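You operate a simulated robot arm through the tools that you are given. There is no shell and no other tool. Be economical: measure what you need, move in short steps, check, and stop when the job is done.

The job below is to be done with a simulated robot arm. You get a single attempt, and the scene is never put back.

Task
Switch the machine off and put the red knob plate in the upper drawer.
Fine: vacuum lever off, then power knob off, before the plate goes away; close the drawer and pull the slotted lid shut.

It is judged by the outcome, as a careful person would: the job done as asked, and still so three seconds after it is handed in. It fails if anything else is knocked over, pushed out of place, dropped, spilled or broken. Lids that push on must go on centred and level and be pressed home; caps that screw on are set level and turned clockwise until they are tight.

Robot
A 7-joint arm with a three-finger gripper, on a carriage that runs on a rail from [-0.001, -1.24] to [0.001, 1.24] (x, y) and turns from -1.885 to 3.91 rad about z. Base frame: it is fixed where the carriage stands at the start and does not move with it; the origin is on the floor, on the carriage's upright axis, x ahead of it, y to its left, z up; the surface under the hand at the start is at about z = 0.86. Lengths are in m, angles in rad, forces in N, time in s.
With the tool pointing down near the work surface it reaches from about 0.22 to 0.74 m from the robot's upright axis, wherever it stands. Its first joint turns from -2.007 to 2.007 rad. Places, roughly: inside of the upper drawer of the machine [0.5, 0.4, 0.6]; power knob [0.6, 1.1, 1.2]; slotted lid [0.8, 0.7, 1]; upper drawer of the machine [0.4, 0.4, 0.7]; vacuum lever [0.6, 0.2, 1]. Payload 2.69 kg.
The tool frame sits at the grasp point between the pads (the TCP): z along the fingers, y along the line on which they close. The tips reach 0.03 m beyond it. Largest opening 0.128 m; the body of the gripper starts 0.117 m behind the TCP.
Orientation is that of the tool frame in the base frame, as [roll, pitch, yaw] about the fixed x, y, z axes, in that order (R = Rz(yaw) Ry(pitch) Rx(roll)). With the fingers straight down and closing along the base's y, the tool's x points along the base's -x, its y along +y and its z along -z.

Tools
- The arm moves only by the tool step_arm. Its argument "series" is a list of rows, each a list of 2 entries, a list of its own where there are three numbers: the shift along the tool's x, y, z in units of 400 mm (1.0 is 400 mm), then the turn, a rotation vector about the tool's x, y, z in units of 45 degrees (1.0 is 45 degrees). In form: [[[dx, dy, dz], [ax, ay, az]], ...]. A call has 1 to 12 rows; each row is the pose to reach, as a shift and turn from the pose commanded when the call began, along the tool's axes at that moment. "claw" is the gripper command, from -1 (fully open) to 1 (shut), values between in proportion, set as the call begins (left out, the last holds). A call with a number of a shift or a turn outside -1 to 1 is refused whole. Rows are played at 5 a second. More than 0.05 m and 0.15 rad between two rows, or a gripper value outside its range, and nothing of the call is played. Where a pose cannot be reached the arm comes as near as it can. A force on the tool above 50 N (or 10 N above the force at the start of the call, whichever is more), or a blocked arm, ends the call early, and 0.2 s more pass. The fingers move at their own pace and stop on an object; they squeeze with about 36 N. The grip force told is the motor's: it shows also when the fingers shut on nothing. Time passes only in rows, and 0.2 s behind the last, so rows that repeat a pose let the fingers close. It gives the time, the measured TCP pose, the force on the tool (base axes), the opening and the grip force at its end, in the units of the frame above (readings bear some noise), with the torque about the TCP (base axes, N m) and any sound that the robot's microphone picked up, and new pictures: "pictures" is both (left out), scene, wrist or none.
- Cameras (640 x 400 px; columns grow to the right, rows downward): "scene" is now at [-0.004, 0.1937, 1.6407]; the picture's right is [0.39, -0.92, 0.00], its down [-0.83, -0.35, -0.43] and it looks along [0.39, 0.17, -0.90] (base axes); focal length 249 px, centre (320, 200). "wrist" rides on the gripper at [0.058, 0.054, -0.131] in the tool frame; the picture's right is [-0.68, 0.74, 0.00], its down [-0.62, -0.57, -0.55] and it looks along [-0.40, -0.37, 0.84] (tool axes); focal length 234 px, centre (320, 200). There is no depth. A picture from a camera that has moved, and an enlarged one, comes with that camera's place and axes in the base frame and with its lens.
- move_column(by): slides the trunk up (or, below 0, down) by that many m; the arm and the scene camera ride with it, the base frame stays. It gives what a move gives, with no picture.
- drive_base(legs): drives the robot by 1 to 6 legs, each [ahead, left, turn to the left] in m, m and rad, along the robot's own axes; the way and the turn of a leg run together, so that a leg with both is an arc; at most 1.5 m and 3.142 rad a leg. The arm and the cameras ride along, it lands a little off, and it stops where it bumps. It keeps to its track: a leg is cut to what the track allows. It gives what a move gives, and a new picture of the scene camera.
- turn_head(pan, tilt): turns the head with the scene camera to pan (to the left, within 2.705 rad either way) and tilt (down, from -0.506 to 1.204), counted from straight ahead of the robot. It gives what a move gives, and a new picture of the scene camera.
- zoom(camera, box): a new picture of the part [left, top, right, bottom] of that camera's present view, enlarged. No time passes.
- hand_in(): hands the job in; it is judged then, once.

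Go step by step. Nothing tells you exact positions but the pictures and the camera data: compare them with the known pose of the tool, close in by small moves and look again before you grip or let go. The budget is 120 turns and 260 pictures, counting those below and the enlarged ones. Unless the task says otherwise, let go and move clear before handing in.

The tools are called after "Emit:" as a command line: name --argument value ..., lists and objects as JSON in quotes. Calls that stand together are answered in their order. step_arm: Moves the arm, as the interface text tells. Its arguments: {"type":"object","properties":{"series":{"type":"array","items":{"type":"array"}},"claw":{"type":"number"},"pictures":{"type":"string","enum":["both","scene","wrist","none"]}},"required":["series"]} The other tools are called the same way: move_column (by) slides the trunk up or down; drive_base (legs) drives the base; turn_head (pan, tilt) turns the head that bears the scene camera; zoom (camera, box) takes an enlarged picture of a part of a camera's view; hand_in () hands the job in.

At the start:

```text
time: 0.0
tcp_pos: [0.4216, 0.0729, 1.2301]
tcp_rot: [3.14, -0.001, 3.14]
contact_force: [0.0, -0.3, -0.6]
torque: [0.0, -0.01, 0.01]
finger_gap: 0.1279
grip_force: 0.2
trunk travel left (down, up): [-0.825, 0.165]
robot x, y, heading: [0.0001, -0.0023, 0.001]
head pan, tilt: [0.401, 1.127]
```

scene: 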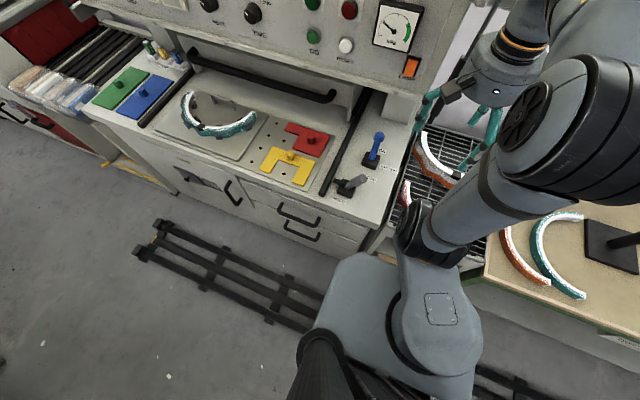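
wrist: 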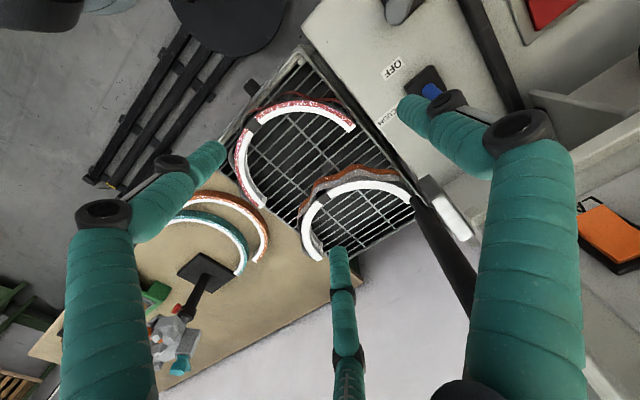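

I see the machine with red and yellow plates, two levers (blue and grey), a drawer stack and a control panel. I'll look closer before moving.

Emit:
zoom --camera "scene" --box '[240, 60, 440, 250]'

Emit:
turn_head --pan 0.9 --tilt 0.6

```text
2.11 times, centred on (340, 155) of scene
camera zoom: at [-0.004, 0.1937, 1.6407], right [0.39, -0.92, 0.0], down [-0.83, -0.35, -0.43], along [0.39, 0.17, -0.9], focal length 525 px, centre (278, 295)
```

zoom: 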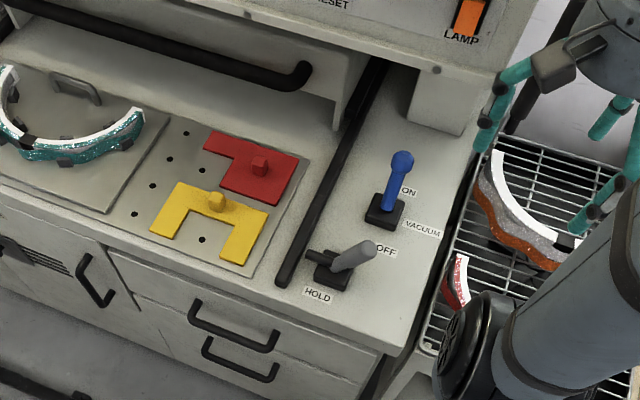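

```text
time: 0.9
tcp_pos: [0.4219, 0.0724, 1.2289]
tcp_rot: [-3.14, 0.0, -3.141]
contact_force: [-1.0, 0.2, -0.4]
torque: [-0.02, -0.02, 0.0]
finger_gap: 0.1278
grip_force: 0.0
trunk travel left (down, up): [-0.825, 0.165]
robot x, y, heading: [0.0, -0.0024, 0.0]
head pan, tilt: [0.901, 0.6]
camera scene: at [-0.0053, 0.2391, 1.681], right [0.78, -0.62, 0.0], down [-0.35, -0.44, -0.82], along [0.51, 0.65, -0.57], focal length 249 px, centre (320, 200)
```

scene: 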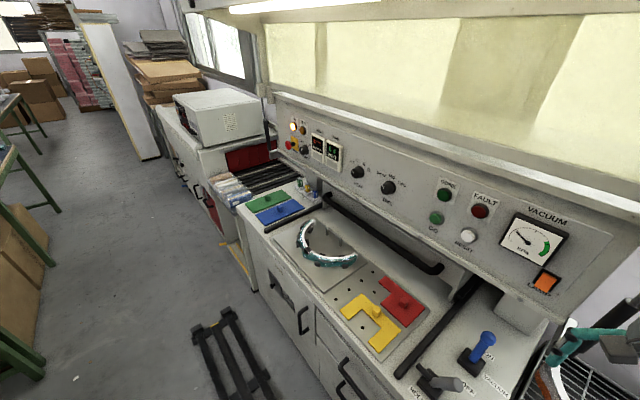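

I now see the panel; I'll zoom in on the knob area, the lid and the levers.

Emit:
zoom --camera "scene" --box '[270, 90, 430, 210]'

Emit:
zoom --camera "scene" --box '[280, 180, 540, 400]'

Emit:
turn_head --pan 0.55 --tilt 0.75

```text
3.33 times, centred on (350, 150) of scene
camera zoom: at [-0.0053, 0.2391, 1.681], right [0.78, -0.62, 0.0], down [-0.35, -0.44, -0.82], along [0.51, 0.65, -0.57], focal length 831 px, centre (220, 367)
```

zoom: 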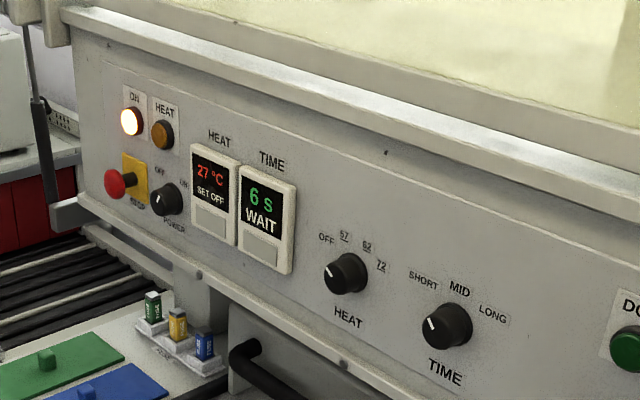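

```text
1.82 times, centred on (410, 290) of scene
camera zoom: at [-0.0053, 0.2391, 1.681], right [0.78, -0.62, 0.0], down [-0.35, -0.44, -0.82], along [0.51, 0.65, -0.57], focal length 453 px, centre (156, 36)
```

zoom: 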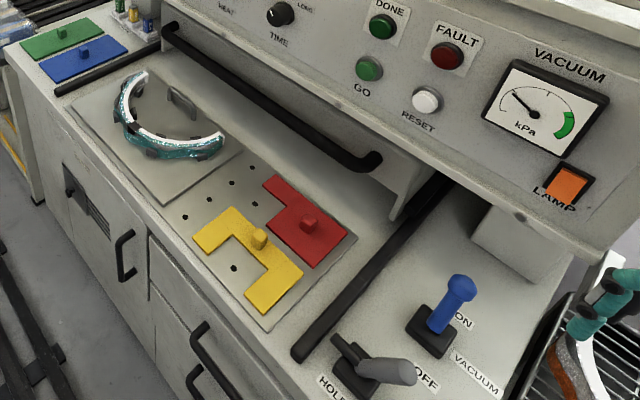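

```text
time: 1.8
tcp_pos: [0.4207, 0.0731, 1.2291]
tcp_rot: [3.141, 0.0, 3.141]
contact_force: [0.6, -0.5, -1.0]
torque: [0.01, 0.0, -0.04]
finger_gap: 0.1281
grip_force: 0.2
trunk travel left (down, up): [-0.825, 0.165]
robot x, y, heading: [-0.0011, 0.0002, 0.002]
head pan, tilt: [0.55, 0.75]
camera scene: at [0.0103, 0.2132, 1.6683], right [0.52, -0.85, 0.0], down [-0.58, -0.36, -0.73], along [0.62, 0.38, -0.68], focal length 249 px, centre (320, 200)
```

scene: 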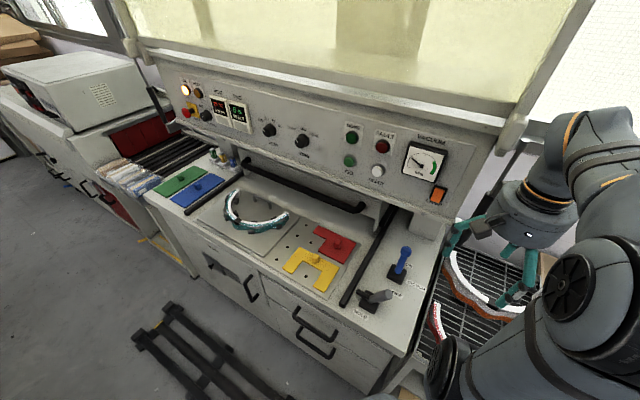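

The blue vacuum lever leans to the rear (ON), about base [0.547,0.22,0.86] and head [0.605,0.225,0.95]; OFF is toward the front. I'll tilt the tool 45° forward and come in front of it to look.

Emit:
step_arm --series '[[[-0.012, 0.06, 0.06], [0, -0.167, 0]], [[-0.025, 0.12, 0.12], [0, -0.333, 0]], [[-0.037, 0.18, 0.19], [0, -0.5, 0]], [[-0.05, 0.245, 0.25], [0, -0.667, 0]], [[-0.062, 0.305, 0.31], [0, -0.833, 0]], [[-0.075, 0.3675, 0.375], [0, -1, 0]]]'

```text
time: 3.2
tcp_pos: [0.4425, 0.1914, 1.1067]
tcp_rot: [-3.126, 0.669, 3.141]
contact_force: [-1.0, -0.7, 0.2]
torque: [0.1, -0.06, 0.08]
finger_gap: 0.128
grip_force: 0.0
out of reach, approached as far as the arm can: row 5, 6
trunk travel left (down, up): [-0.825, 0.165]
robot x, y, heading: [-0.0024, 0.0008, 0.0]
head pan, tilt: [0.55, 0.75]
camera scene: at [0.0051, 0.2085, 1.6689], right [0.52, -0.85, 0.0], down [-0.58, -0.35, -0.73], along [0.63, 0.38, -0.68], focal length 249 px, centre (320, 200)
camera wrist: at [0.3159, 0.2477, 1.1712], right [0.54, 0.74, 0.41], down [0.14, -0.56, 0.82], along [0.83, -0.39, -0.4], focal length 234 px, centre (320, 200)
```

scene: 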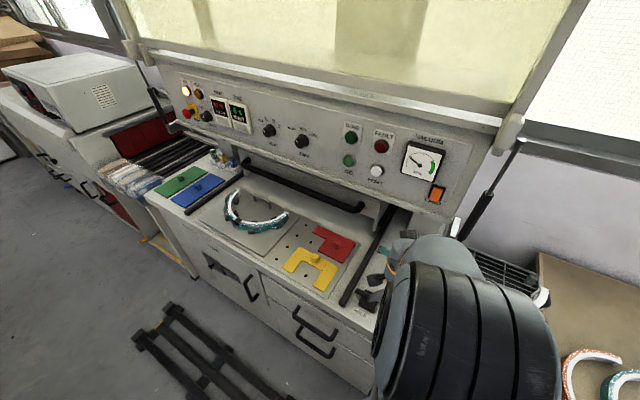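
wrist: 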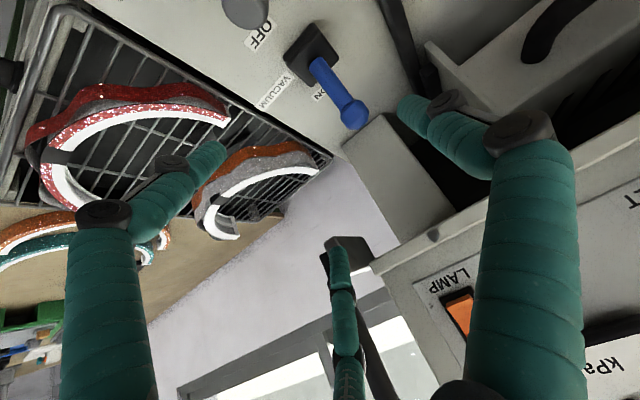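

The head of the lever triangulates to about (0.606, 0.222, 0.95). The arm fell a bit short of the commanded pose; moving further forward should bring it back in reach.

Emit:
step_arm --series '[[[-0.025, 0, 0.1], [0, 0, 0]], [[-0.05, 0, 0.19], [0, 0, 0]], [[-0.05, 0, 0.19], [0, 0, 0]]]'

```text
time: 4.0
tcp_pos: [0.5073, 0.1923, 1.0552]
tcp_rot: [-3.12, 0.667, -3.14]
contact_force: [0.1, -0.3, 0.5]
torque: [0.01, -0.01, -0.01]
finger_gap: 0.1279
grip_force: 0.0
trunk travel left (down, up): [-0.825, 0.165]
robot x, y, heading: [0.0001, -0.0013, 0.001]
head pan, tilt: [0.55, 0.75]
camera scene: at [0.0085, 0.2129, 1.6683], right [0.52, -0.85, 0.0], down [-0.58, -0.36, -0.73], along [0.62, 0.38, -0.68], focal length 249 px, centre (320, 200)
camera wrist: at [0.3815, 0.2496, 1.1198], right [0.54, 0.74, 0.41], down [0.14, -0.55, 0.82], along [0.83, -0.39, -0.4], focal length 234 px, centre (320, 200)
```

scene: 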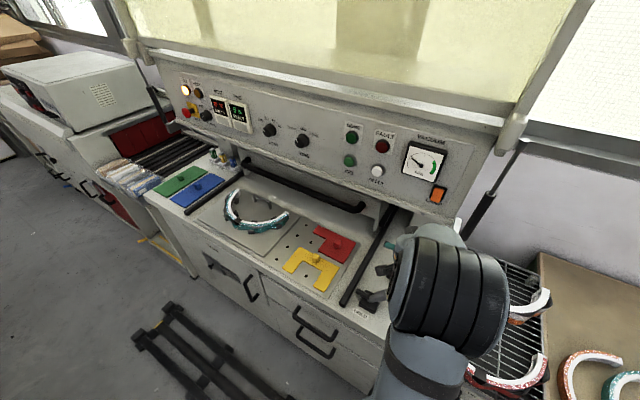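
wrist: 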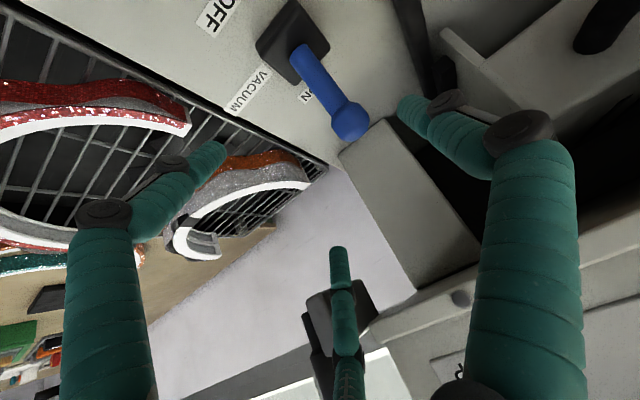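

The lever head lies ahead along the tool axis; I align in y and advance to straddle it.

Emit:
step_arm --series '[[[-0.01, 0.075, 0.05], [0, 0, 0]], [[-0.015, 0.075, 0.14], [0, 0, 0]], [[-0.02, 0.075, 0.22], [0, 0, 0]], [[-0.023, 0.075, 0.28], [0, 0, 0]]]'

```text
time: 5.0
tcp_pos: [0.588, 0.224, 0.974]
tcp_rot: [-3.121, 0.665, 3.141]
contact_force: [-0.3, -0.1, 0.4]
torque: [0.06, 0.07, -0.02]
finger_gap: 0.1278
grip_force: 0.0
trunk travel left (down, up): [-0.825, 0.165]
robot x, y, heading: [-0.0007, 0.0012, -0.0]
head pan, tilt: [0.55, 0.75]
camera scene: at [0.0114, 0.2129, 1.6683], right [0.52, -0.85, 0.0], down [-0.58, -0.36, -0.73], along [0.62, 0.38, -0.68], focal length 249 px, centre (320, 200)
camera wrist: at [0.4621, 0.2798, 1.039], right [0.54, 0.74, 0.41], down [0.14, -0.55, 0.82], along [0.83, -0.39, -0.4], focal length 234 px, centre (320, 200)
```

scene: 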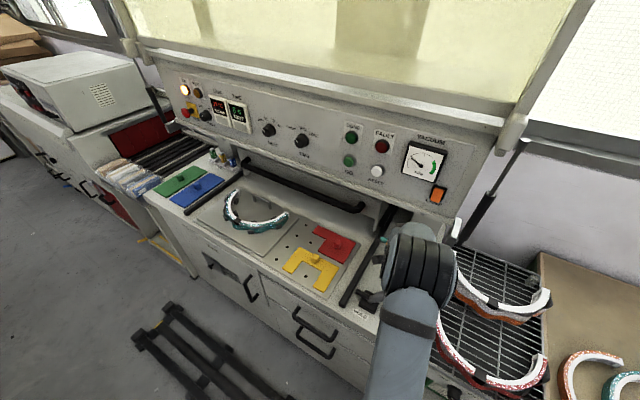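
wrist: 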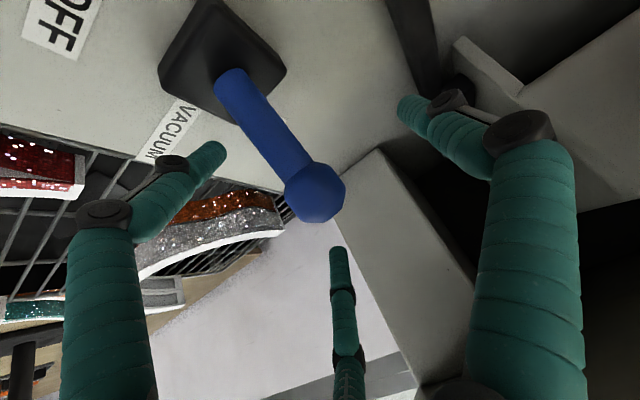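

The head is centred at the grasp point in view; I advance 15 mm and close.

Emit:
step_arm --series '[[[0, 0, 0.045], [0, 0, 0]]]' --pictures "wrist"

Emit:
step_arm --series '[[[0, 0, 0], [0, 0, 0]], [[0, 0, 0], [0, 0, 0]], [[0, 0, 0], [0, 0, 0]], [[0, 0, 0], [0, 0, 0]], [[0, 0, 0], [0, 0, 0]], [[0, 0, 0], [0, 0, 0]], [[0, 0, 0], [0, 0, 0]]]' --claw 1 --pictures "wrist"

```text
time: 5.4
tcp_pos: [0.6002, 0.2231, 0.959]
tcp_rot: [-3.119, 0.664, 3.14]
contact_force: [1.0, 0.2, -0.3]
torque: [-0.02, 0.02, -0.01]
finger_gap: 0.1277
grip_force: 0.0
trunk travel left (down, up): [-0.825, 0.165]
robot x, y, heading: [-0.0004, -0.0012, -0.003]
head pan, tilt: [0.55, 0.75]
camera wrist: at [0.474, 0.2793, 1.0252], right [0.54, 0.74, 0.41], down [0.14, -0.55, 0.82], along [0.83, -0.39, -0.4], focal length 234 px, centre (320, 200)
```

wrist: 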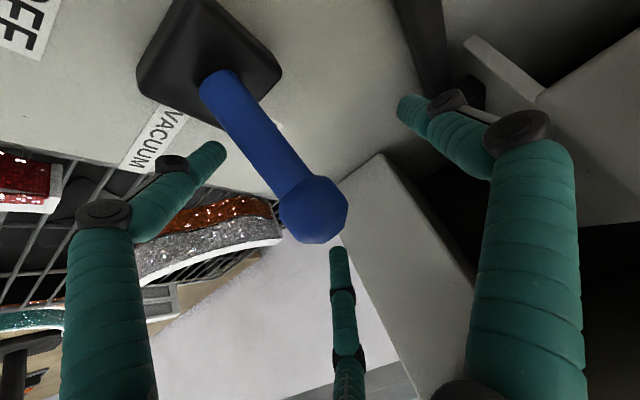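

```text
time: 7.0
tcp_pos: [0.5973, 0.2192, 0.9599]
tcp_rot: [-3.118, 0.661, 3.14]
contact_force: [-7.3, -11.2, -5.1]
torque: [-0.47, -0.05, 0.42]
finger_gap: 0.0389
grip_force: 19.8
trunk travel left (down, up): [-0.825, 0.165]
robot x, y, heading: [-0.0017, 0.0029, 0.004]
head pan, tilt: [0.55, 0.75]
camera wrist: at [0.4718, 0.2766, 1.0251], right [0.55, 0.74, 0.4], down [0.14, -0.55, 0.82], along [0.83, -0.39, -0.4], focal length 234 px, centre (320, 200)
```

wrist: 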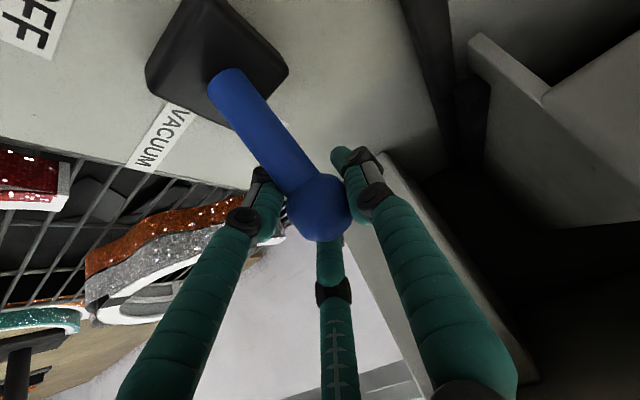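

The ball is gripped (gap 39 mm). Now I pull it forward along its arc towards OFF.

Emit:
step_arm --series '[[[0.0245, 0, -0.054], [0, 0, 0]], [[0.066, 0, -0.102], [0, 0, 0]], [[0.117, 0, -0.139], [0, 0, 0]], [[0.1755, 0, -0.161], [0, 0, 0]], [[0.222, 0, -0.167], [0, 0, 0]]]' --pictures "both"

```text
time: 7.9
tcp_pos: [0.5264, 0.2144, 0.9698]
tcp_rot: [-3.112, 0.667, 3.121]
contact_force: [14.6, -4.6, -13.9]
torque: [-0.77, -0.06, -0.39]
finger_gap: 0.0384
grip_force: 44.7
trunk travel left (down, up): [-0.825, 0.165]
robot x, y, heading: [0.0013, -0.0011, -0.005]
head pan, tilt: [0.55, 0.75]
stopped in row 4: the force on the tool passed its limit at 59 N (the readings are from after the stop); the commanded pose is now the measured one
camera scene: at [0.0148, 0.2149, 1.6679], right [0.52, -0.85, 0.0], down [-0.58, -0.36, -0.73], along [0.62, 0.38, -0.68], focal length 249 px, centre (320, 200)
camera wrist: at [0.4017, 0.2737, 1.0356], right [0.56, 0.73, 0.4], down [0.12, -0.55, 0.82], along [0.82, -0.41, -0.4], focal length 234 px, centre (320, 200)
```

scene: 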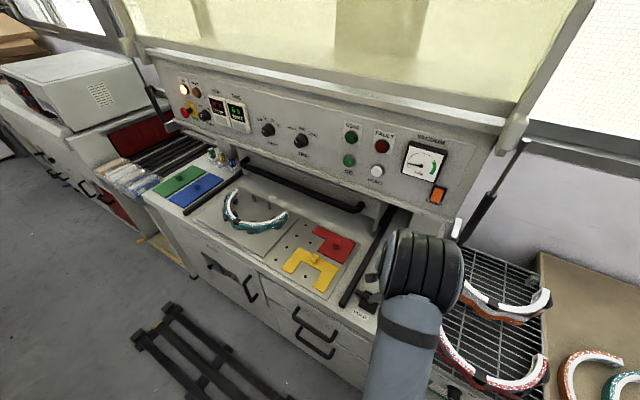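
wrist: 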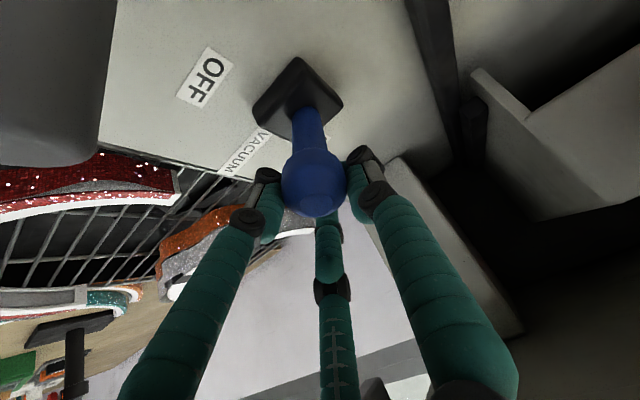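

The lever is now about upright, slightly past; the arc I chose was a bit high. I continue forward and lower.

Emit:
step_arm --series '[[[0.025, 0, -0.01], [0, 0, 0]], [[0.046, 0, -0.02], [0, 0, 0]], [[0.0875, 0, -0.027], [0, 0, 0]], [[0.137, 0, -0.024], [0, 0, 0]]]' --pictures "wrist"

```text
time: 8.4
tcp_pos: [0.5255, 0.2143, 0.9709]
tcp_rot: [-3.116, 0.688, 3.115]
contact_force: [31.0, 5.0, -25.5]
torque: [-0.58, 0.22, -0.49]
finger_gap: 0.0383
grip_force: 44.8
trunk travel left (down, up): [-0.825, 0.165]
robot x, y, heading: [0.0033, 0.0017, -0.005]
head pan, tilt: [0.55, 0.75]
stopped in row 2: the force on the tool passed its limit at 55 N (the readings are from after the stop); the commanded pose is now the measured one
camera wrist: at [0.4003, 0.2743, 1.0335], right [0.55, 0.72, 0.41], down [0.1, -0.55, 0.83], along [0.83, -0.41, -0.38], focal length 234 px, centre (320, 200)
```

wrist: 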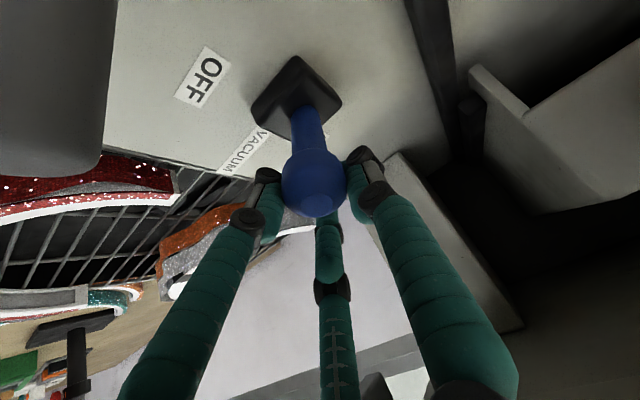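

It's resisting; I'll check the gauge and lever state before forcing anything.

Emit:
zoom --camera "scene" --box '[340, 120, 480, 310]'

Emit:
zoom --camera "scene" --box '[160, 70, 330, 160]'

```text
2.11 times, centred on (410, 215) of scene
camera zoom: at [0.0206, 0.2166, 1.6672], right [0.52, -0.85, 0.0], down [-0.59, -0.36, -0.73], along [0.62, 0.38, -0.69], focal length 525 px, centre (130, 168)
```

zoom: 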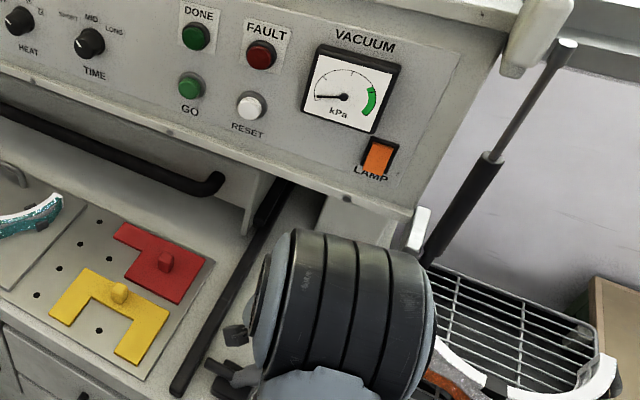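

```text
3.76 times, centred on (245, 115) of scene
camera zoom: at [0.0206, 0.2166, 1.6672], right [0.52, -0.85, 0.0], down [-0.59, -0.36, -0.73], along [0.62, 0.38, -0.69], focal length 938 px, centre (602, 520)
```

zoom: 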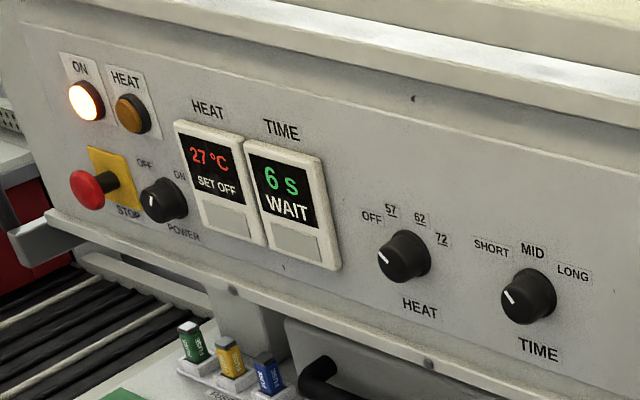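

The gauge needle has dropped to zero, so the lever may be at OFF already. I'll let go and back away to look.

Emit:
step_arm --series '[[[0, 0, 0], [0, 0, 0]], [[0, 0, 0], [0, 0, 0]], [[0, 0, 0], [0, 0, 0]], [[0, 0, 0], [0, 0, 0]], [[0, 0, 0], [0, 0, 0]], [[0, 0, 0], [0, 0, 0]], [[0, 0, -0.1], [0, 0, 0]], [[0, 0, -0.2], [0, 0, 0]]]' --claw -0.6 --pictures "wrist"

```text
time: 10.2
tcp_pos: [0.4662, 0.2164, 1.0393]
tcp_rot: [-3.118, 0.692, 3.119]
contact_force: [0.4, 0.7, -0.3]
torque: [0.02, -0.01, 0.03]
finger_gap: 0.1025
grip_force: 0.1
trunk travel left (down, up): [-0.825, 0.165]
robot x, y, heading: [-0.0002, 0.0039, -0.002]
head pan, tilt: [0.55, 0.75]
camera wrist: at [0.3408, 0.2756, 1.1012], right [0.55, 0.72, 0.42], down [0.1, -0.56, 0.82], along [0.83, -0.41, -0.38], focal length 234 px, centre (320, 200)
```

wrist: 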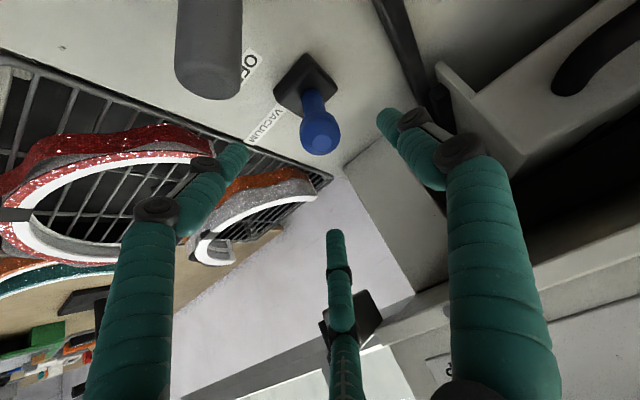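

The head is now at about x=0.524, past upright, but maybe not at the end stop. I'll re-grip and pull gently on the arc to be sure.

Emit:
step_arm --series '[[[0, 0, 0.11], [0, 0, 0]], [[0.005, 0, 0.235], [0, 0, 0]]]' --pictures "none"

Emit:
step_arm --series '[[[0, 0, 0], [0, 0, 0]], [[0, 0, 0], [0, 0, 0]], [[0, 0, 0], [0, 0, 0]], [[0, 0, 0], [0, 0, 0]], [[0, 0, 0], [0, 0, 0]], [[0, 0, 0], [0, 0, 0]]]' --claw 1 --pictures "wrist"

```text
time: 10.8
tcp_pos: [0.5283, 0.2111, 0.9635]
tcp_rot: [-3.119, 0.689, 3.117]
contact_force: [0.7, 0.3, -0.6]
torque: [-0.01, 0.02, 0.01]
finger_gap: 0.1024
grip_force: 0.1
trunk travel left (down, up): [-0.825, 0.165]
robot x, y, heading: [-0.0008, 0.0002, 0.001]
head pan, tilt: [0.55, 0.75]
```

```text
time: 12.2
tcp_pos: [0.5269, 0.2149, 0.9636]
tcp_rot: [-3.116, 0.691, 3.126]
contact_force: [3.9, 16.6, 2.6]
torque: [-0.06, 0.04, -0.01]
finger_gap: 0.0395
grip_force: 26.4
trunk travel left (down, up): [-0.825, 0.165]
robot x, y, heading: [-0.0005, -0.0029, 0.0]
head pan, tilt: [0.55, 0.75]
camera wrist: at [0.401, 0.2743, 1.0261], right [0.54, 0.73, 0.42], down [0.11, -0.55, 0.83], along [0.83, -0.41, -0.38], focal length 234 px, centre (320, 200)
```

wrist: 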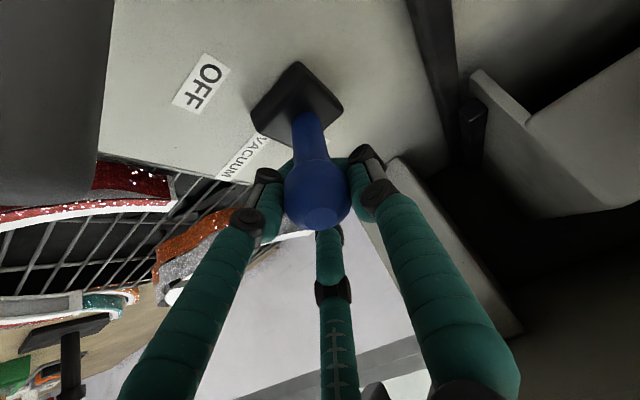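

Gripped again; pulling slowly forward and slightly down.

Emit:
step_arm --series '[[[0.012, 0, -0.005], [0, 0, 0]], [[0.024, 0, -0.01], [0, 0, 0]], [[0.037, 0, -0.014], [0, 0, 0]], [[0.05, 0, -0.018], [0, 0, 0]], [[0.064, 0, -0.021], [0, 0, 0]], [[0.078, 0, -0.023], [0, 0, 0]]]' --pictures "none"

```text
time: 13.0
tcp_pos: [0.5272, 0.2144, 0.964]
tcp_rot: [-3.127, 0.715, 3.107]
contact_force: [22.5, 7.7, -14.2]
torque: [0.09, 0.11, -0.08]
finger_gap: 0.0392
grip_force: 45.3
trunk travel left (down, up): [-0.825, 0.165]
robot x, y, heading: [0.0003, -0.0024, -0.004]
head pan, tilt: [0.55, 0.75]
stopped in row 3: the force on the tool passed its limit at 52 N (the readings are from after the stop); the commanded pose is now the measured one
```

No movement at all under 52 N: that is the end stop, with the gauge at zero, so the vacuum lever is off. I release, back off and look at it.

Emit:
step_arm --series '[[[0, 0, 0], [0, 0, 0]], [[0, 0, 0], [0, 0, 0]], [[0, 0, 0], [0, 0, 0]], [[0, 0, 0], [0, 0, 0]], [[0, 0, 0], [0, 0, 0]], [[0, 0, 0], [0, 0, 0]], [[0, 0, -0.1], [0, 0, 0]], [[0, 0, -0.2], [0, 0, 0]], [[-0.05, 0, -0.31], [0, 0, 0]], [[-0.1, 0, -0.42], [0, 0, 0]]]' --claw -0.6 --pictures "both"

```text
time: 15.2
tcp_pos: [0.441, 0.2206, 1.1167]
tcp_rot: [-3.129, 0.716, 3.107]
contact_force: [-1.2, -0.3, -0.1]
torque: [-0.04, 0.0, -0.03]
finger_gap: 0.1025
grip_force: 0.1
trunk travel left (down, up): [-0.825, 0.165]
robot x, y, heading: [0.0006, -0.0008, -0.009]
head pan, tilt: [0.55, 0.75]
camera scene: at [0.0113, 0.2125, 1.6682], right [0.52, -0.85, 0.0], down [-0.58, -0.35, -0.73], along [0.62, 0.38, -0.68], focal length 249 px, centre (320, 200)
camera wrist: at [0.3139, 0.2807, 1.1769], right [0.54, 0.72, 0.44], down [0.08, -0.56, 0.82], along [0.84, -0.41, -0.36], focal length 234 px, centre (320, 200)
```

scene: 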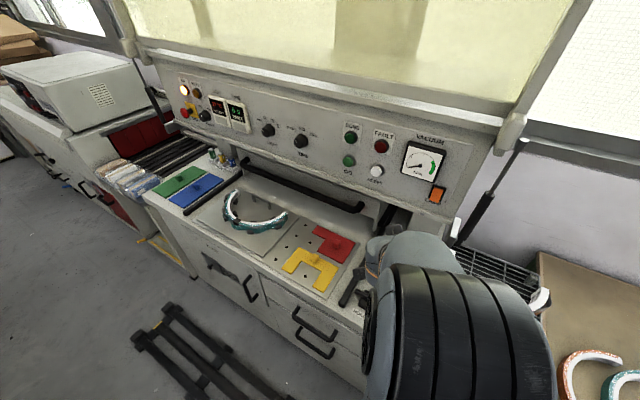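
wrist: 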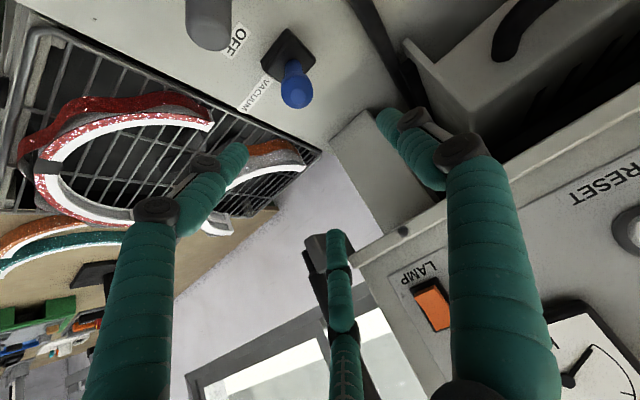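

Lever leans forward to OFF and stays. Now I drive left to reach the power knob.

Emit:
drive_base --legs '[[0, 0.7, 0]]'

```text
time: 19.0
tcp_pos: [0.4403, 0.9282, 1.1173]
tcp_rot: [-3.128, 0.715, 3.113]
contact_force: [0.1, 0.1, -0.8]
torque: [0.02, 0.02, -0.02]
finger_gap: 0.1022
grip_force: 0.0
trunk travel left (down, up): [-0.825, 0.165]
robot x, y, heading: [0.0011, 0.7037, 0.002]
head pan, tilt: [0.55, 0.75]
camera scene: at [0.0098, 0.9167, 1.6682], right [0.53, -0.85, 0.0], down [-0.58, -0.36, -0.73], along [0.62, 0.39, -0.68], focal length 249 px, centre (320, 200)
```

scene: 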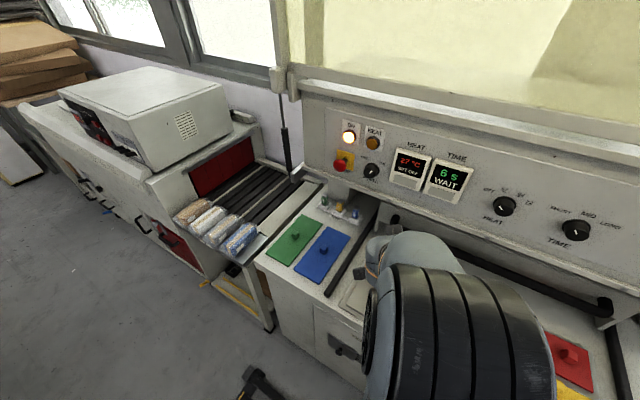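

The knob is in view; I zoom in on it.

Emit:
zoom --camera "scene" --box '[320, 110, 440, 200]'

Emit:
turn_head --pan -0.35 --tilt 0.75

```text
4.44 times, centred on (380, 155) of scene
camera zoom: at [0.0098, 0.9167, 1.6682], right [0.53, -0.85, 0.0], down [-0.58, -0.36, -0.73], along [0.62, 0.39, -0.68], focal length 1108 px, centre (53, 400)
```

zoom: 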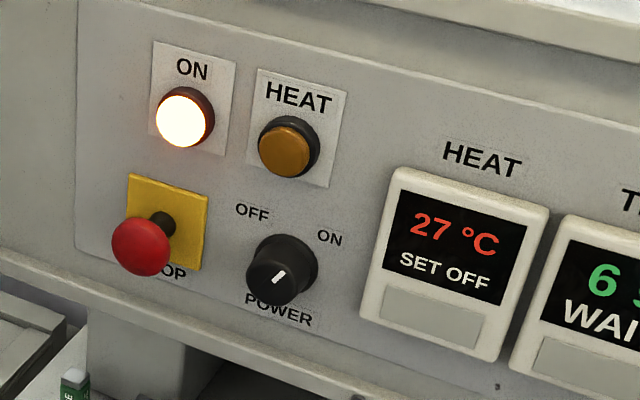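

```text
time: 20.2
tcp_pos: [0.4398, 0.9274, 1.1166]
tcp_rot: [-3.126, 0.716, 3.114]
contact_force: [-0.3, -0.2, -0.2]
torque: [0.01, 0.01, 0.0]
finger_gap: 0.1025
grip_force: 0.0
trunk travel left (down, up): [-0.825, 0.165]
robot x, y, heading: [0.0003, 0.7083, 0.006]
head pan, tilt: [-0.351, 0.75]
camera scene: at [0.0174, 0.8447, 1.6682], right [-0.34, -0.94, 0.0], down [-0.64, 0.23, -0.73], along [0.69, -0.25, -0.68], focal length 249 px, centre (320, 200)
```

scene: 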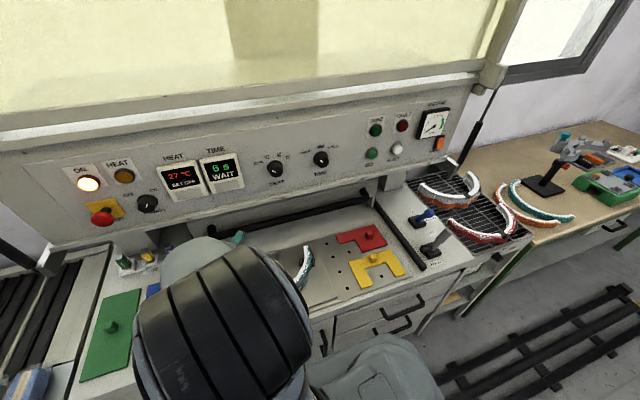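

Good view of both sides; zoom on levers and knob from here.

Emit:
zoom --camera "scene" --box '[320, 100, 480, 300]'

Emit:
zoom --camera "scene" --box '[60, 130, 260, 250]'

```text
2.00 times, centred on (400, 200) of scene
camera zoom: at [0.0174, 0.8447, 1.6682], right [-0.34, -0.94, 0.0], down [-0.64, 0.23, -0.73], along [0.69, -0.25, -0.68], focal length 498 px, centre (160, 200)
```

zoom: 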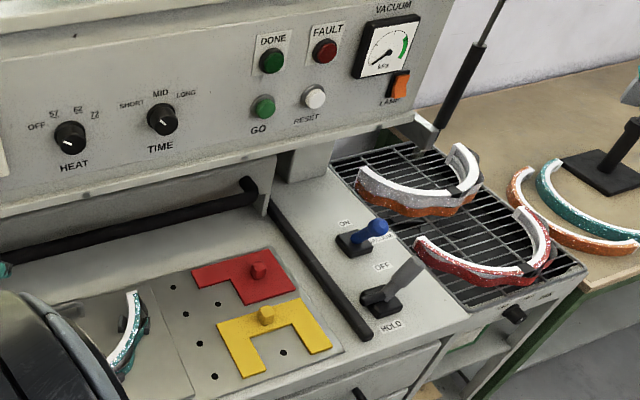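

```text
3.20 times, centred on (160, 190) of scene
camera zoom: at [0.0174, 0.8447, 1.6682], right [-0.34, -0.94, 0.0], down [-0.64, 0.23, -0.73], along [0.69, -0.25, -0.68], focal length 797 px, centre (832, 232)
```

zoom: 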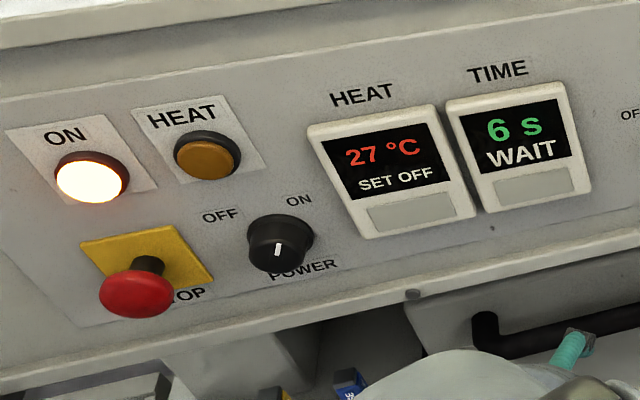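

Power knob triangulates to face centre ≈(0.583, 1.106, 1.230), panel plane x≈0.605 (vertical), pointer at ON (up-right), OFF up-left, so a CCW turn of ~90°. I move left and level the tool.

Emit:
drive_base --legs '[[0, 0.2, 0]]'

Emit:
step_arm --series '[[[0, 0, 0], [0, -0.18, 0]], [[0, 0, 0], [0, -0.36, 0]], [[0, 0, 0], [0, -0.54, 0]], [[0, 0, 0], [0, -0.72, 0]], [[0, 0, 0], [0, -0.9, 0]], [[0, 0, 0], [0, -1, 0]]]' --pictures "both"

```text
time: 21.8
tcp_pos: [0.4416, 1.1241, 1.1165]
tcp_rot: [-3.126, 0.717, 3.111]
contact_force: [-0.3, 1.0, 0.4]
torque: [-0.07, -0.02, -0.01]
finger_gap: 0.1027
grip_force: 0.1
trunk travel left (down, up): [-0.825, 0.165]
robot x, y, heading: [0.0014, 0.8999, 0.003]
head pan, tilt: [-0.351, 0.75]
camera scene: at [0.0183, 1.0422, 1.6682], right [-0.34, -0.94, 0.0], down [-0.64, 0.23, -0.73], along [0.69, -0.25, -0.68], focal length 249 px, centre (320, 200)
```

scene: 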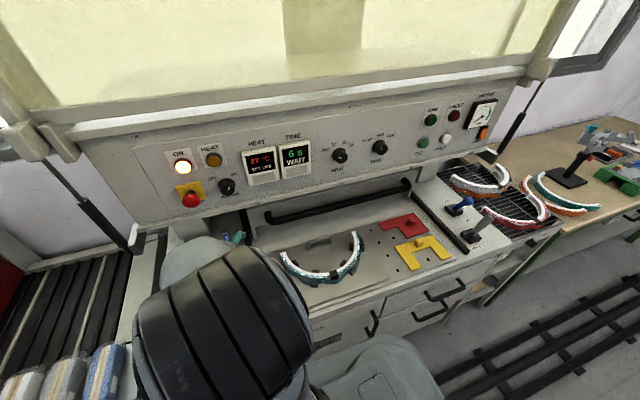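

```text
time: 23.2
tcp_pos: [0.4256, 1.1804, 1.1351]
tcp_rot: [-2.966, 1.486, -3.051]
contact_force: [1.1, -0.7, -0.2]
torque: [-0.01, -0.01, 0.0]
finger_gap: 0.1024
grip_force: 0.0
out of reach, approached as far as the arm can: row 3, 4, 5, 6
trunk travel left (down, up): [-0.825, 0.165]
robot x, y, heading: [-0.0005, 0.9017, 0.003]
head pan, tilt: [-0.351, 0.75]
camera scene: at [0.0188, 1.0412, 1.6683], right [-0.34, -0.94, 0.0], down [-0.64, 0.23, -0.73], along [0.69, -0.25, -0.68], focal length 249 px, centre (320, 200)
camera wrist: at [0.2963, 1.245, 1.0871], right [0.12, 0.74, 0.66], down [-0.54, -0.51, 0.67], along [0.83, -0.44, 0.34], focal length 234 px, centre (320, 200)
```

scene: 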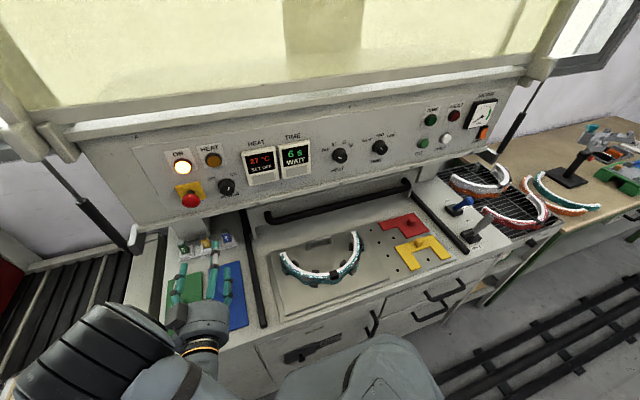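
wrist: 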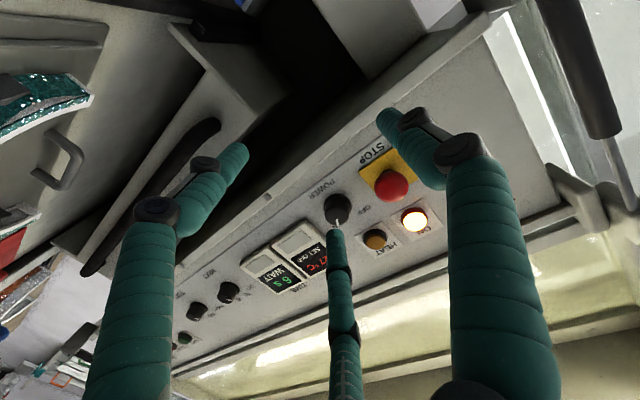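

Tool is nearly level. I move to a standoff in front of the knob and correct the small tilt.

Emit:
step_arm --series '[[[-0.06, -0.043, 0.03], [-0.027, -0.026, 0]], [[-0.125, -0.086, 0.06], [-0.054, -0.053, 0]], [[-0.19, -0.13, 0.09], [-0.081, -0.08, 0]], [[-0.251, -0.173, 0.13], [-0.108, -0.106, 0]]]' --pictures "both" --claw -0.25

```text
time: 24.2
tcp_pos: [0.4578, 1.1731, 1.2858]
tcp_rot: [-2.659, 1.553, -2.651]
contact_force: [0.2, 0.0, 0.2]
torque: [-0.03, 0.01, 0.05]
finger_gap: 0.0802
grip_force: 0.1
out of reach, approached as far as the arm can: row 1, 2, 3, 4
trunk travel left (down, up): [-0.825, 0.165]
robot x, y, heading: [-0.0002, 0.9012, 0.001]
head pan, tilt: [-0.351, 0.75]
camera scene: at [0.0195, 1.0385, 1.6684], right [-0.34, -0.94, 0.0], down [-0.64, 0.24, -0.73], along [0.69, -0.25, -0.68], focal length 249 px, centre (320, 200)
camera wrist: at [0.3259, 1.2264, 1.229], right [0.01, 0.74, 0.67], down [-0.53, -0.56, 0.63], along [0.85, -0.36, 0.39], focal length 234 px, centre (320, 200)
```

scene: 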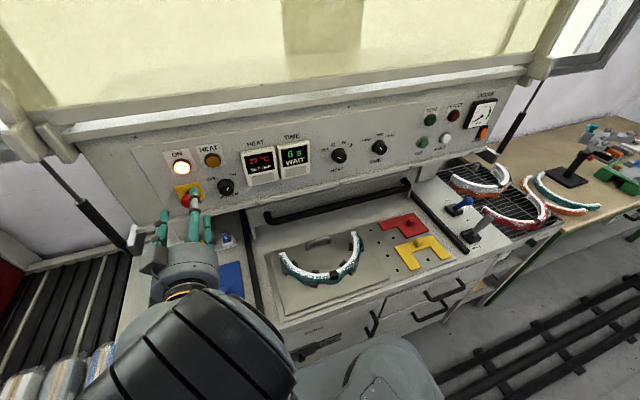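
wrist: 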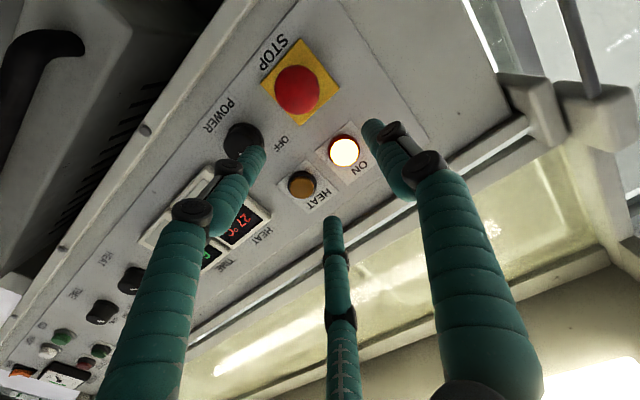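

The wrist is too close to the robot's axis for this pose; standing further to the right gives it room.

Emit:
drive_base --legs '[[0, -0.27, 0]]'

```text
time: 26.1
tcp_pos: [0.4561, 0.9129, 1.2861]
tcp_rot: [-2.616, 1.554, -2.606]
contact_force: [0.8, 0.1, 0.8]
torque: [0.01, 0.06, 0.04]
finger_gap: 0.0797
grip_force: 0.0
trunk travel left (down, up): [-0.825, 0.165]
robot x, y, heading: [0.0019, 0.6331, -0.001]
head pan, tilt: [-0.351, 0.75]
camera scene: at [0.0176, 0.7754, 1.6683], right [-0.34, -0.94, 0.0], down [-0.64, 0.23, -0.73], along [0.69, -0.25, -0.68], focal length 249 px, centre (320, 200)
```

scene: 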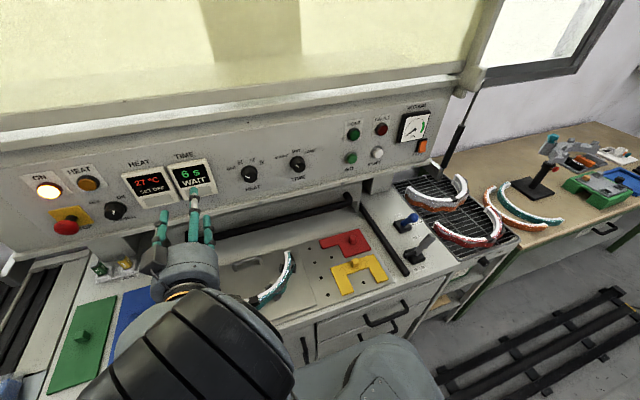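

Aligned within a degree. Now shift left to the standoff before the knob while turning the grip line 45° clockwise.

Emit:
step_arm --series '[[[0.022, 0.08, 0.02], [0, 0, 0.166]], [[0.044, 0.16, 0.04], [0, 0, 0.333]], [[0.067, 0.24, 0.06], [0, 0, 0.5]], [[0.09, 0.32, 0.08], [0, 0, 0.667]], [[0.112, 0.4, 0.1], [0, 0, 0.833]], [[0.134, 0.4825, 0.115], [0, 0, 1]]]'

```text
time: 27.5
tcp_pos: [0.5009, 1.1089, 1.2274]
tcp_rot: [1.594, 0.792, 1.596]
contact_force: [-0.1, 0.7, -0.2]
torque: [-0.02, 0.0, 0.01]
finger_gap: 0.0802
grip_force: 0.1
trunk travel left (down, up): [-0.825, 0.165]
robot x, y, heading: [0.002, 0.6329, 0.004]
head pan, tilt: [-0.351, 0.75]
camera scene: at [0.0185, 0.7776, 1.6681], right [-0.34, -0.94, 0.0], down [-0.64, 0.23, -0.73], along [0.69, -0.25, -0.68], focal length 249 px, centre (320, 200)
camera wrist: at [0.3685, 1.1867, 1.2258], right [0.02, 0.05, 1.0], down [-0.54, -0.84, 0.05], along [0.84, -0.54, 0.01], focal length 234 px, centre (320, 200)
```

scene: 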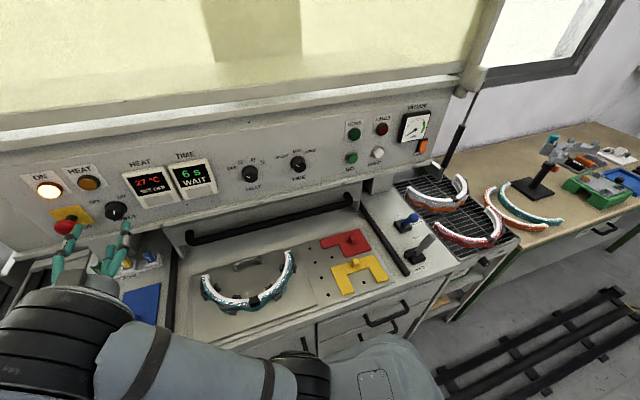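
wrist: 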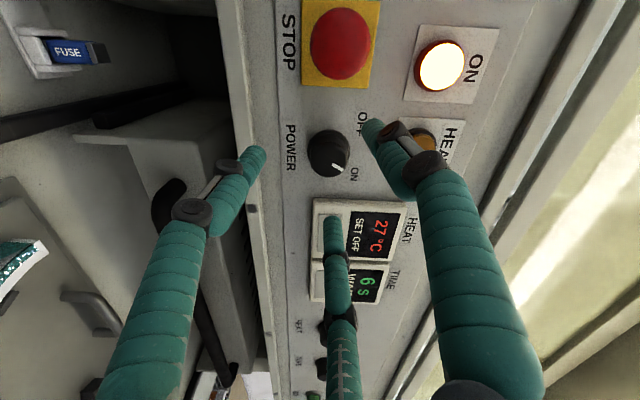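

Knob is right ahead, pointer clearly at ON. I narrow the opening and advance in two steps, centring on the knob.

Emit:
step_arm --series '[[[-0.0175, 0.003, 0.03], [0, 0, 0]], [[-0.0175, 0.003, 0.07], [0, 0, 0]], [[-0.0175, 0.003, 0.1], [0, 0, 0]]]' --claw 0 --pictures "wrist"

```text
time: 28.3
tcp_pos: [0.5403, 1.1021, 1.2328]
tcp_rot: [1.593, 0.793, 1.597]
contact_force: [0.9, -0.5, 0.4]
torque: [-0.02, -0.01, 0.03]
finger_gap: 0.0641
grip_force: 0.0
trunk travel left (down, up): [-0.825, 0.165]
robot x, y, heading: [0.0016, 0.6379, 0.003]
head pan, tilt: [-0.351, 0.75]
camera wrist: at [0.4083, 1.18, 1.231], right [0.02, 0.05, 1.0], down [-0.54, -0.84, 0.05], along [0.84, -0.54, 0.01], focal length 234 px, centre (320, 200)
```

wrist: 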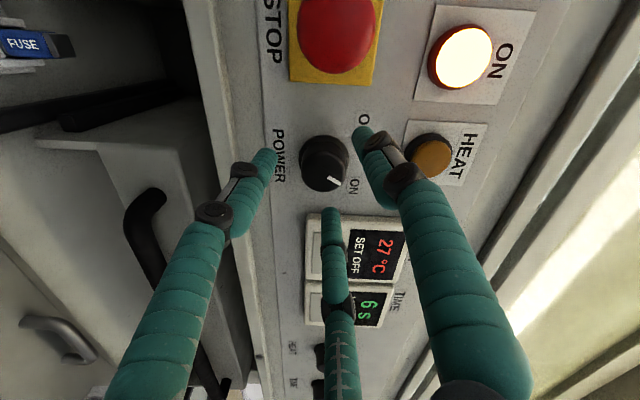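

Well centred. Advance onto the knob and close.

Emit:
step_arm --series '[[[-0.002, 0.003, 0.035], [0, 0, 0]], [[-0.002, 0.003, 0.067], [0, 0, 0]]]' --pictures "wrist"

Emit:
step_arm --series '[[[0, 0, 0], [0, 0, 0]], [[0, 0, 0], [0, 0, 0]], [[0, 0, 0], [0, 0, 0]], [[0, 0, 0], [0, 0, 0]]]' --claw 1 --pictures "wrist"

```text
time: 28.9
tcp_pos: [0.5665, 1.103, 1.2348]
tcp_rot: [1.591, 0.795, 1.598]
contact_force: [1.3, -0.6, -0.2]
torque: [0.0, 0.04, 0.04]
finger_gap: 0.064
grip_force: 0.1
trunk travel left (down, up): [-0.825, 0.165]
robot x, y, heading: [0.0009, 0.6373, 0.009]
head pan, tilt: [-0.351, 0.75]
camera wrist: at [0.4356, 1.1811, 1.2323], right [0.01, 0.05, 1.0], down [-0.54, -0.84, 0.05], along [0.84, -0.54, 0.02], focal length 234 px, centre (320, 200)
```

wrist: 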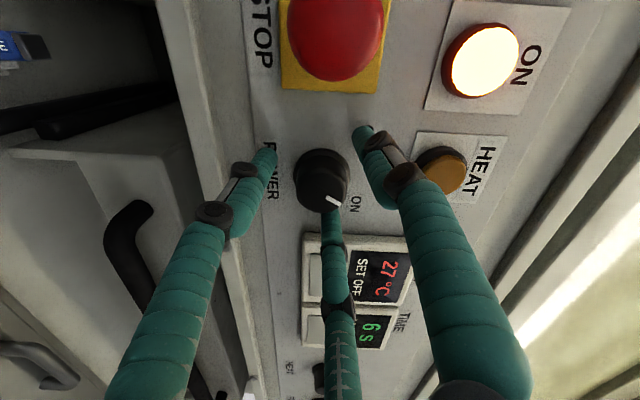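

```text
time: 29.9
tcp_pos: [0.5673, 1.0996, 1.2357]
tcp_rot: [1.591, 0.791, 1.592]
contact_force: [-0.8, -7.6, 3.8]
torque: [-0.03, -0.23, -0.69]
finger_gap: 0.0426
grip_force: 40.0
trunk travel left (down, up): [-0.825, 0.165]
robot x, y, heading: [-0.0019, 0.6324, 0.003]
head pan, tilt: [-0.351, 0.75]
camera wrist: at [0.4363, 1.1778, 1.2338], right [0.01, 0.05, 1.0], down [-0.54, -0.84, 0.05], along [0.84, -0.54, 0.01], focal length 234 px, centre (320, 200)
```

wrist: 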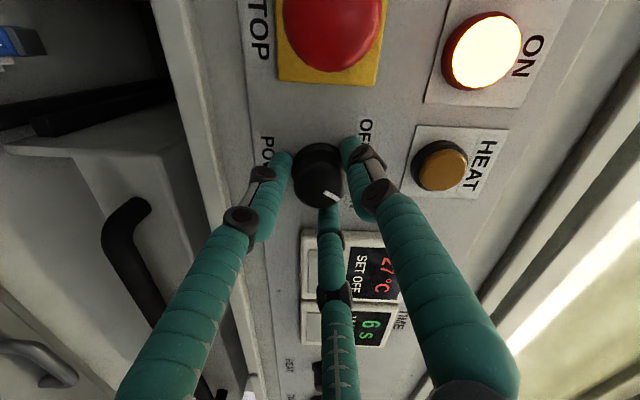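

Knob gripped (gap 43 mm). Turn CCW 45° first.

Emit:
step_arm --series '[[[0, 0, 0], [0, 0, -0.166]], [[0, 0, 0], [0, 0, -0.333]], [[0, 0, 0], [0, 0, -0.5]], [[0, 0, 0], [0, 0, -0.667]], [[0, 0, 0], [0, 0, -0.833]], [[0, 0, 0], [0, 0, -1]]]' --pictures "wrist"

```text
time: 31.3
tcp_pos: [0.5671, 1.1001, 1.2368]
tcp_rot: [-2.598, 1.553, -2.589]
contact_force: [3.5, -12.4, 1.9]
torque: [0.01, -0.04, -0.74]
finger_gap: 0.0422
grip_force: 44.9
trunk travel left (down, up): [-0.825, 0.165]
robot x, y, heading: [-0.0029, 0.6352, -0.0]
head pan, tilt: [-0.351, 0.75]
camera wrist: at [0.4351, 1.1513, 1.179], right [0.0, 0.74, 0.67], down [-0.53, -0.56, 0.63], along [0.85, -0.36, 0.39], focal length 234 px, centre (320, 200)
```

wrist: 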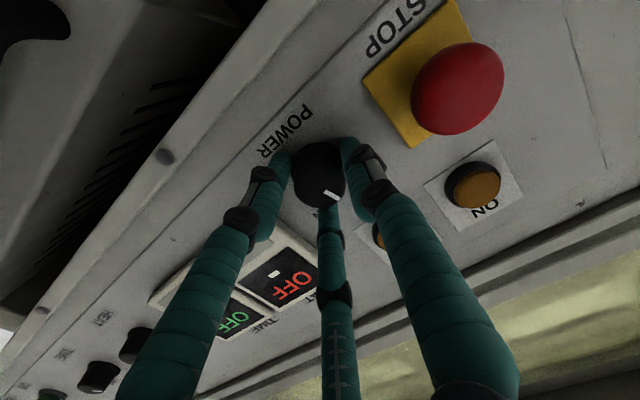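

The ON light is out and displays show OFF; I continue turning to the OFF mark.

Emit:
step_arm --series '[[[0, 0, 0], [0, 0, -0.166]], [[0, 0, 0], [0, 0, -0.333]], [[0, 0, 0], [0, 0, -0.5]], [[0, 0, 0], [0, 0, -0.667]], [[0, 0, 0], [0, 0, -0.833]], [[0, 0, 0], [0, 0, -1]]]' --pictures "wrist"

```text
time: 32.7
tcp_pos: [0.5629, 1.1, 1.2373]
tcp_rot: [-1.595, 0.777, -1.578]
contact_force: [-14.5, -14.5, -9.0]
torque: [0.65, 0.31, -0.4]
finger_gap: 0.0407
grip_force: 44.8
trunk travel left (down, up): [-0.825, 0.165]
robot x, y, heading: [0.0038, 0.6334, 0.001]
head pan, tilt: [-0.351, 0.75]
camera wrist: at [0.4309, 1.0939, 1.1591], right [-0.01, 1.0, -0.05], down [-0.53, 0.04, 0.84], along [0.84, 0.04, 0.53], focal length 234 px, centre (320, 200)
```

wrist: 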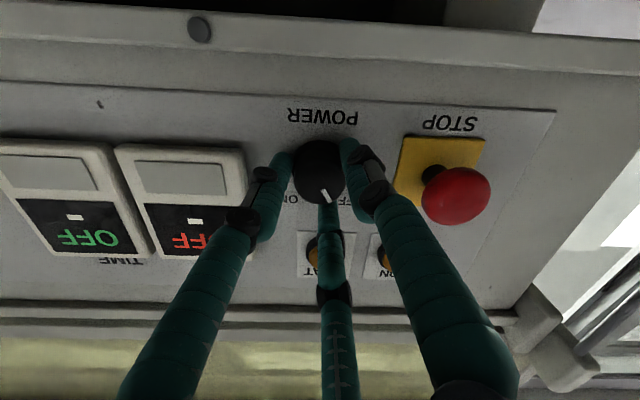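

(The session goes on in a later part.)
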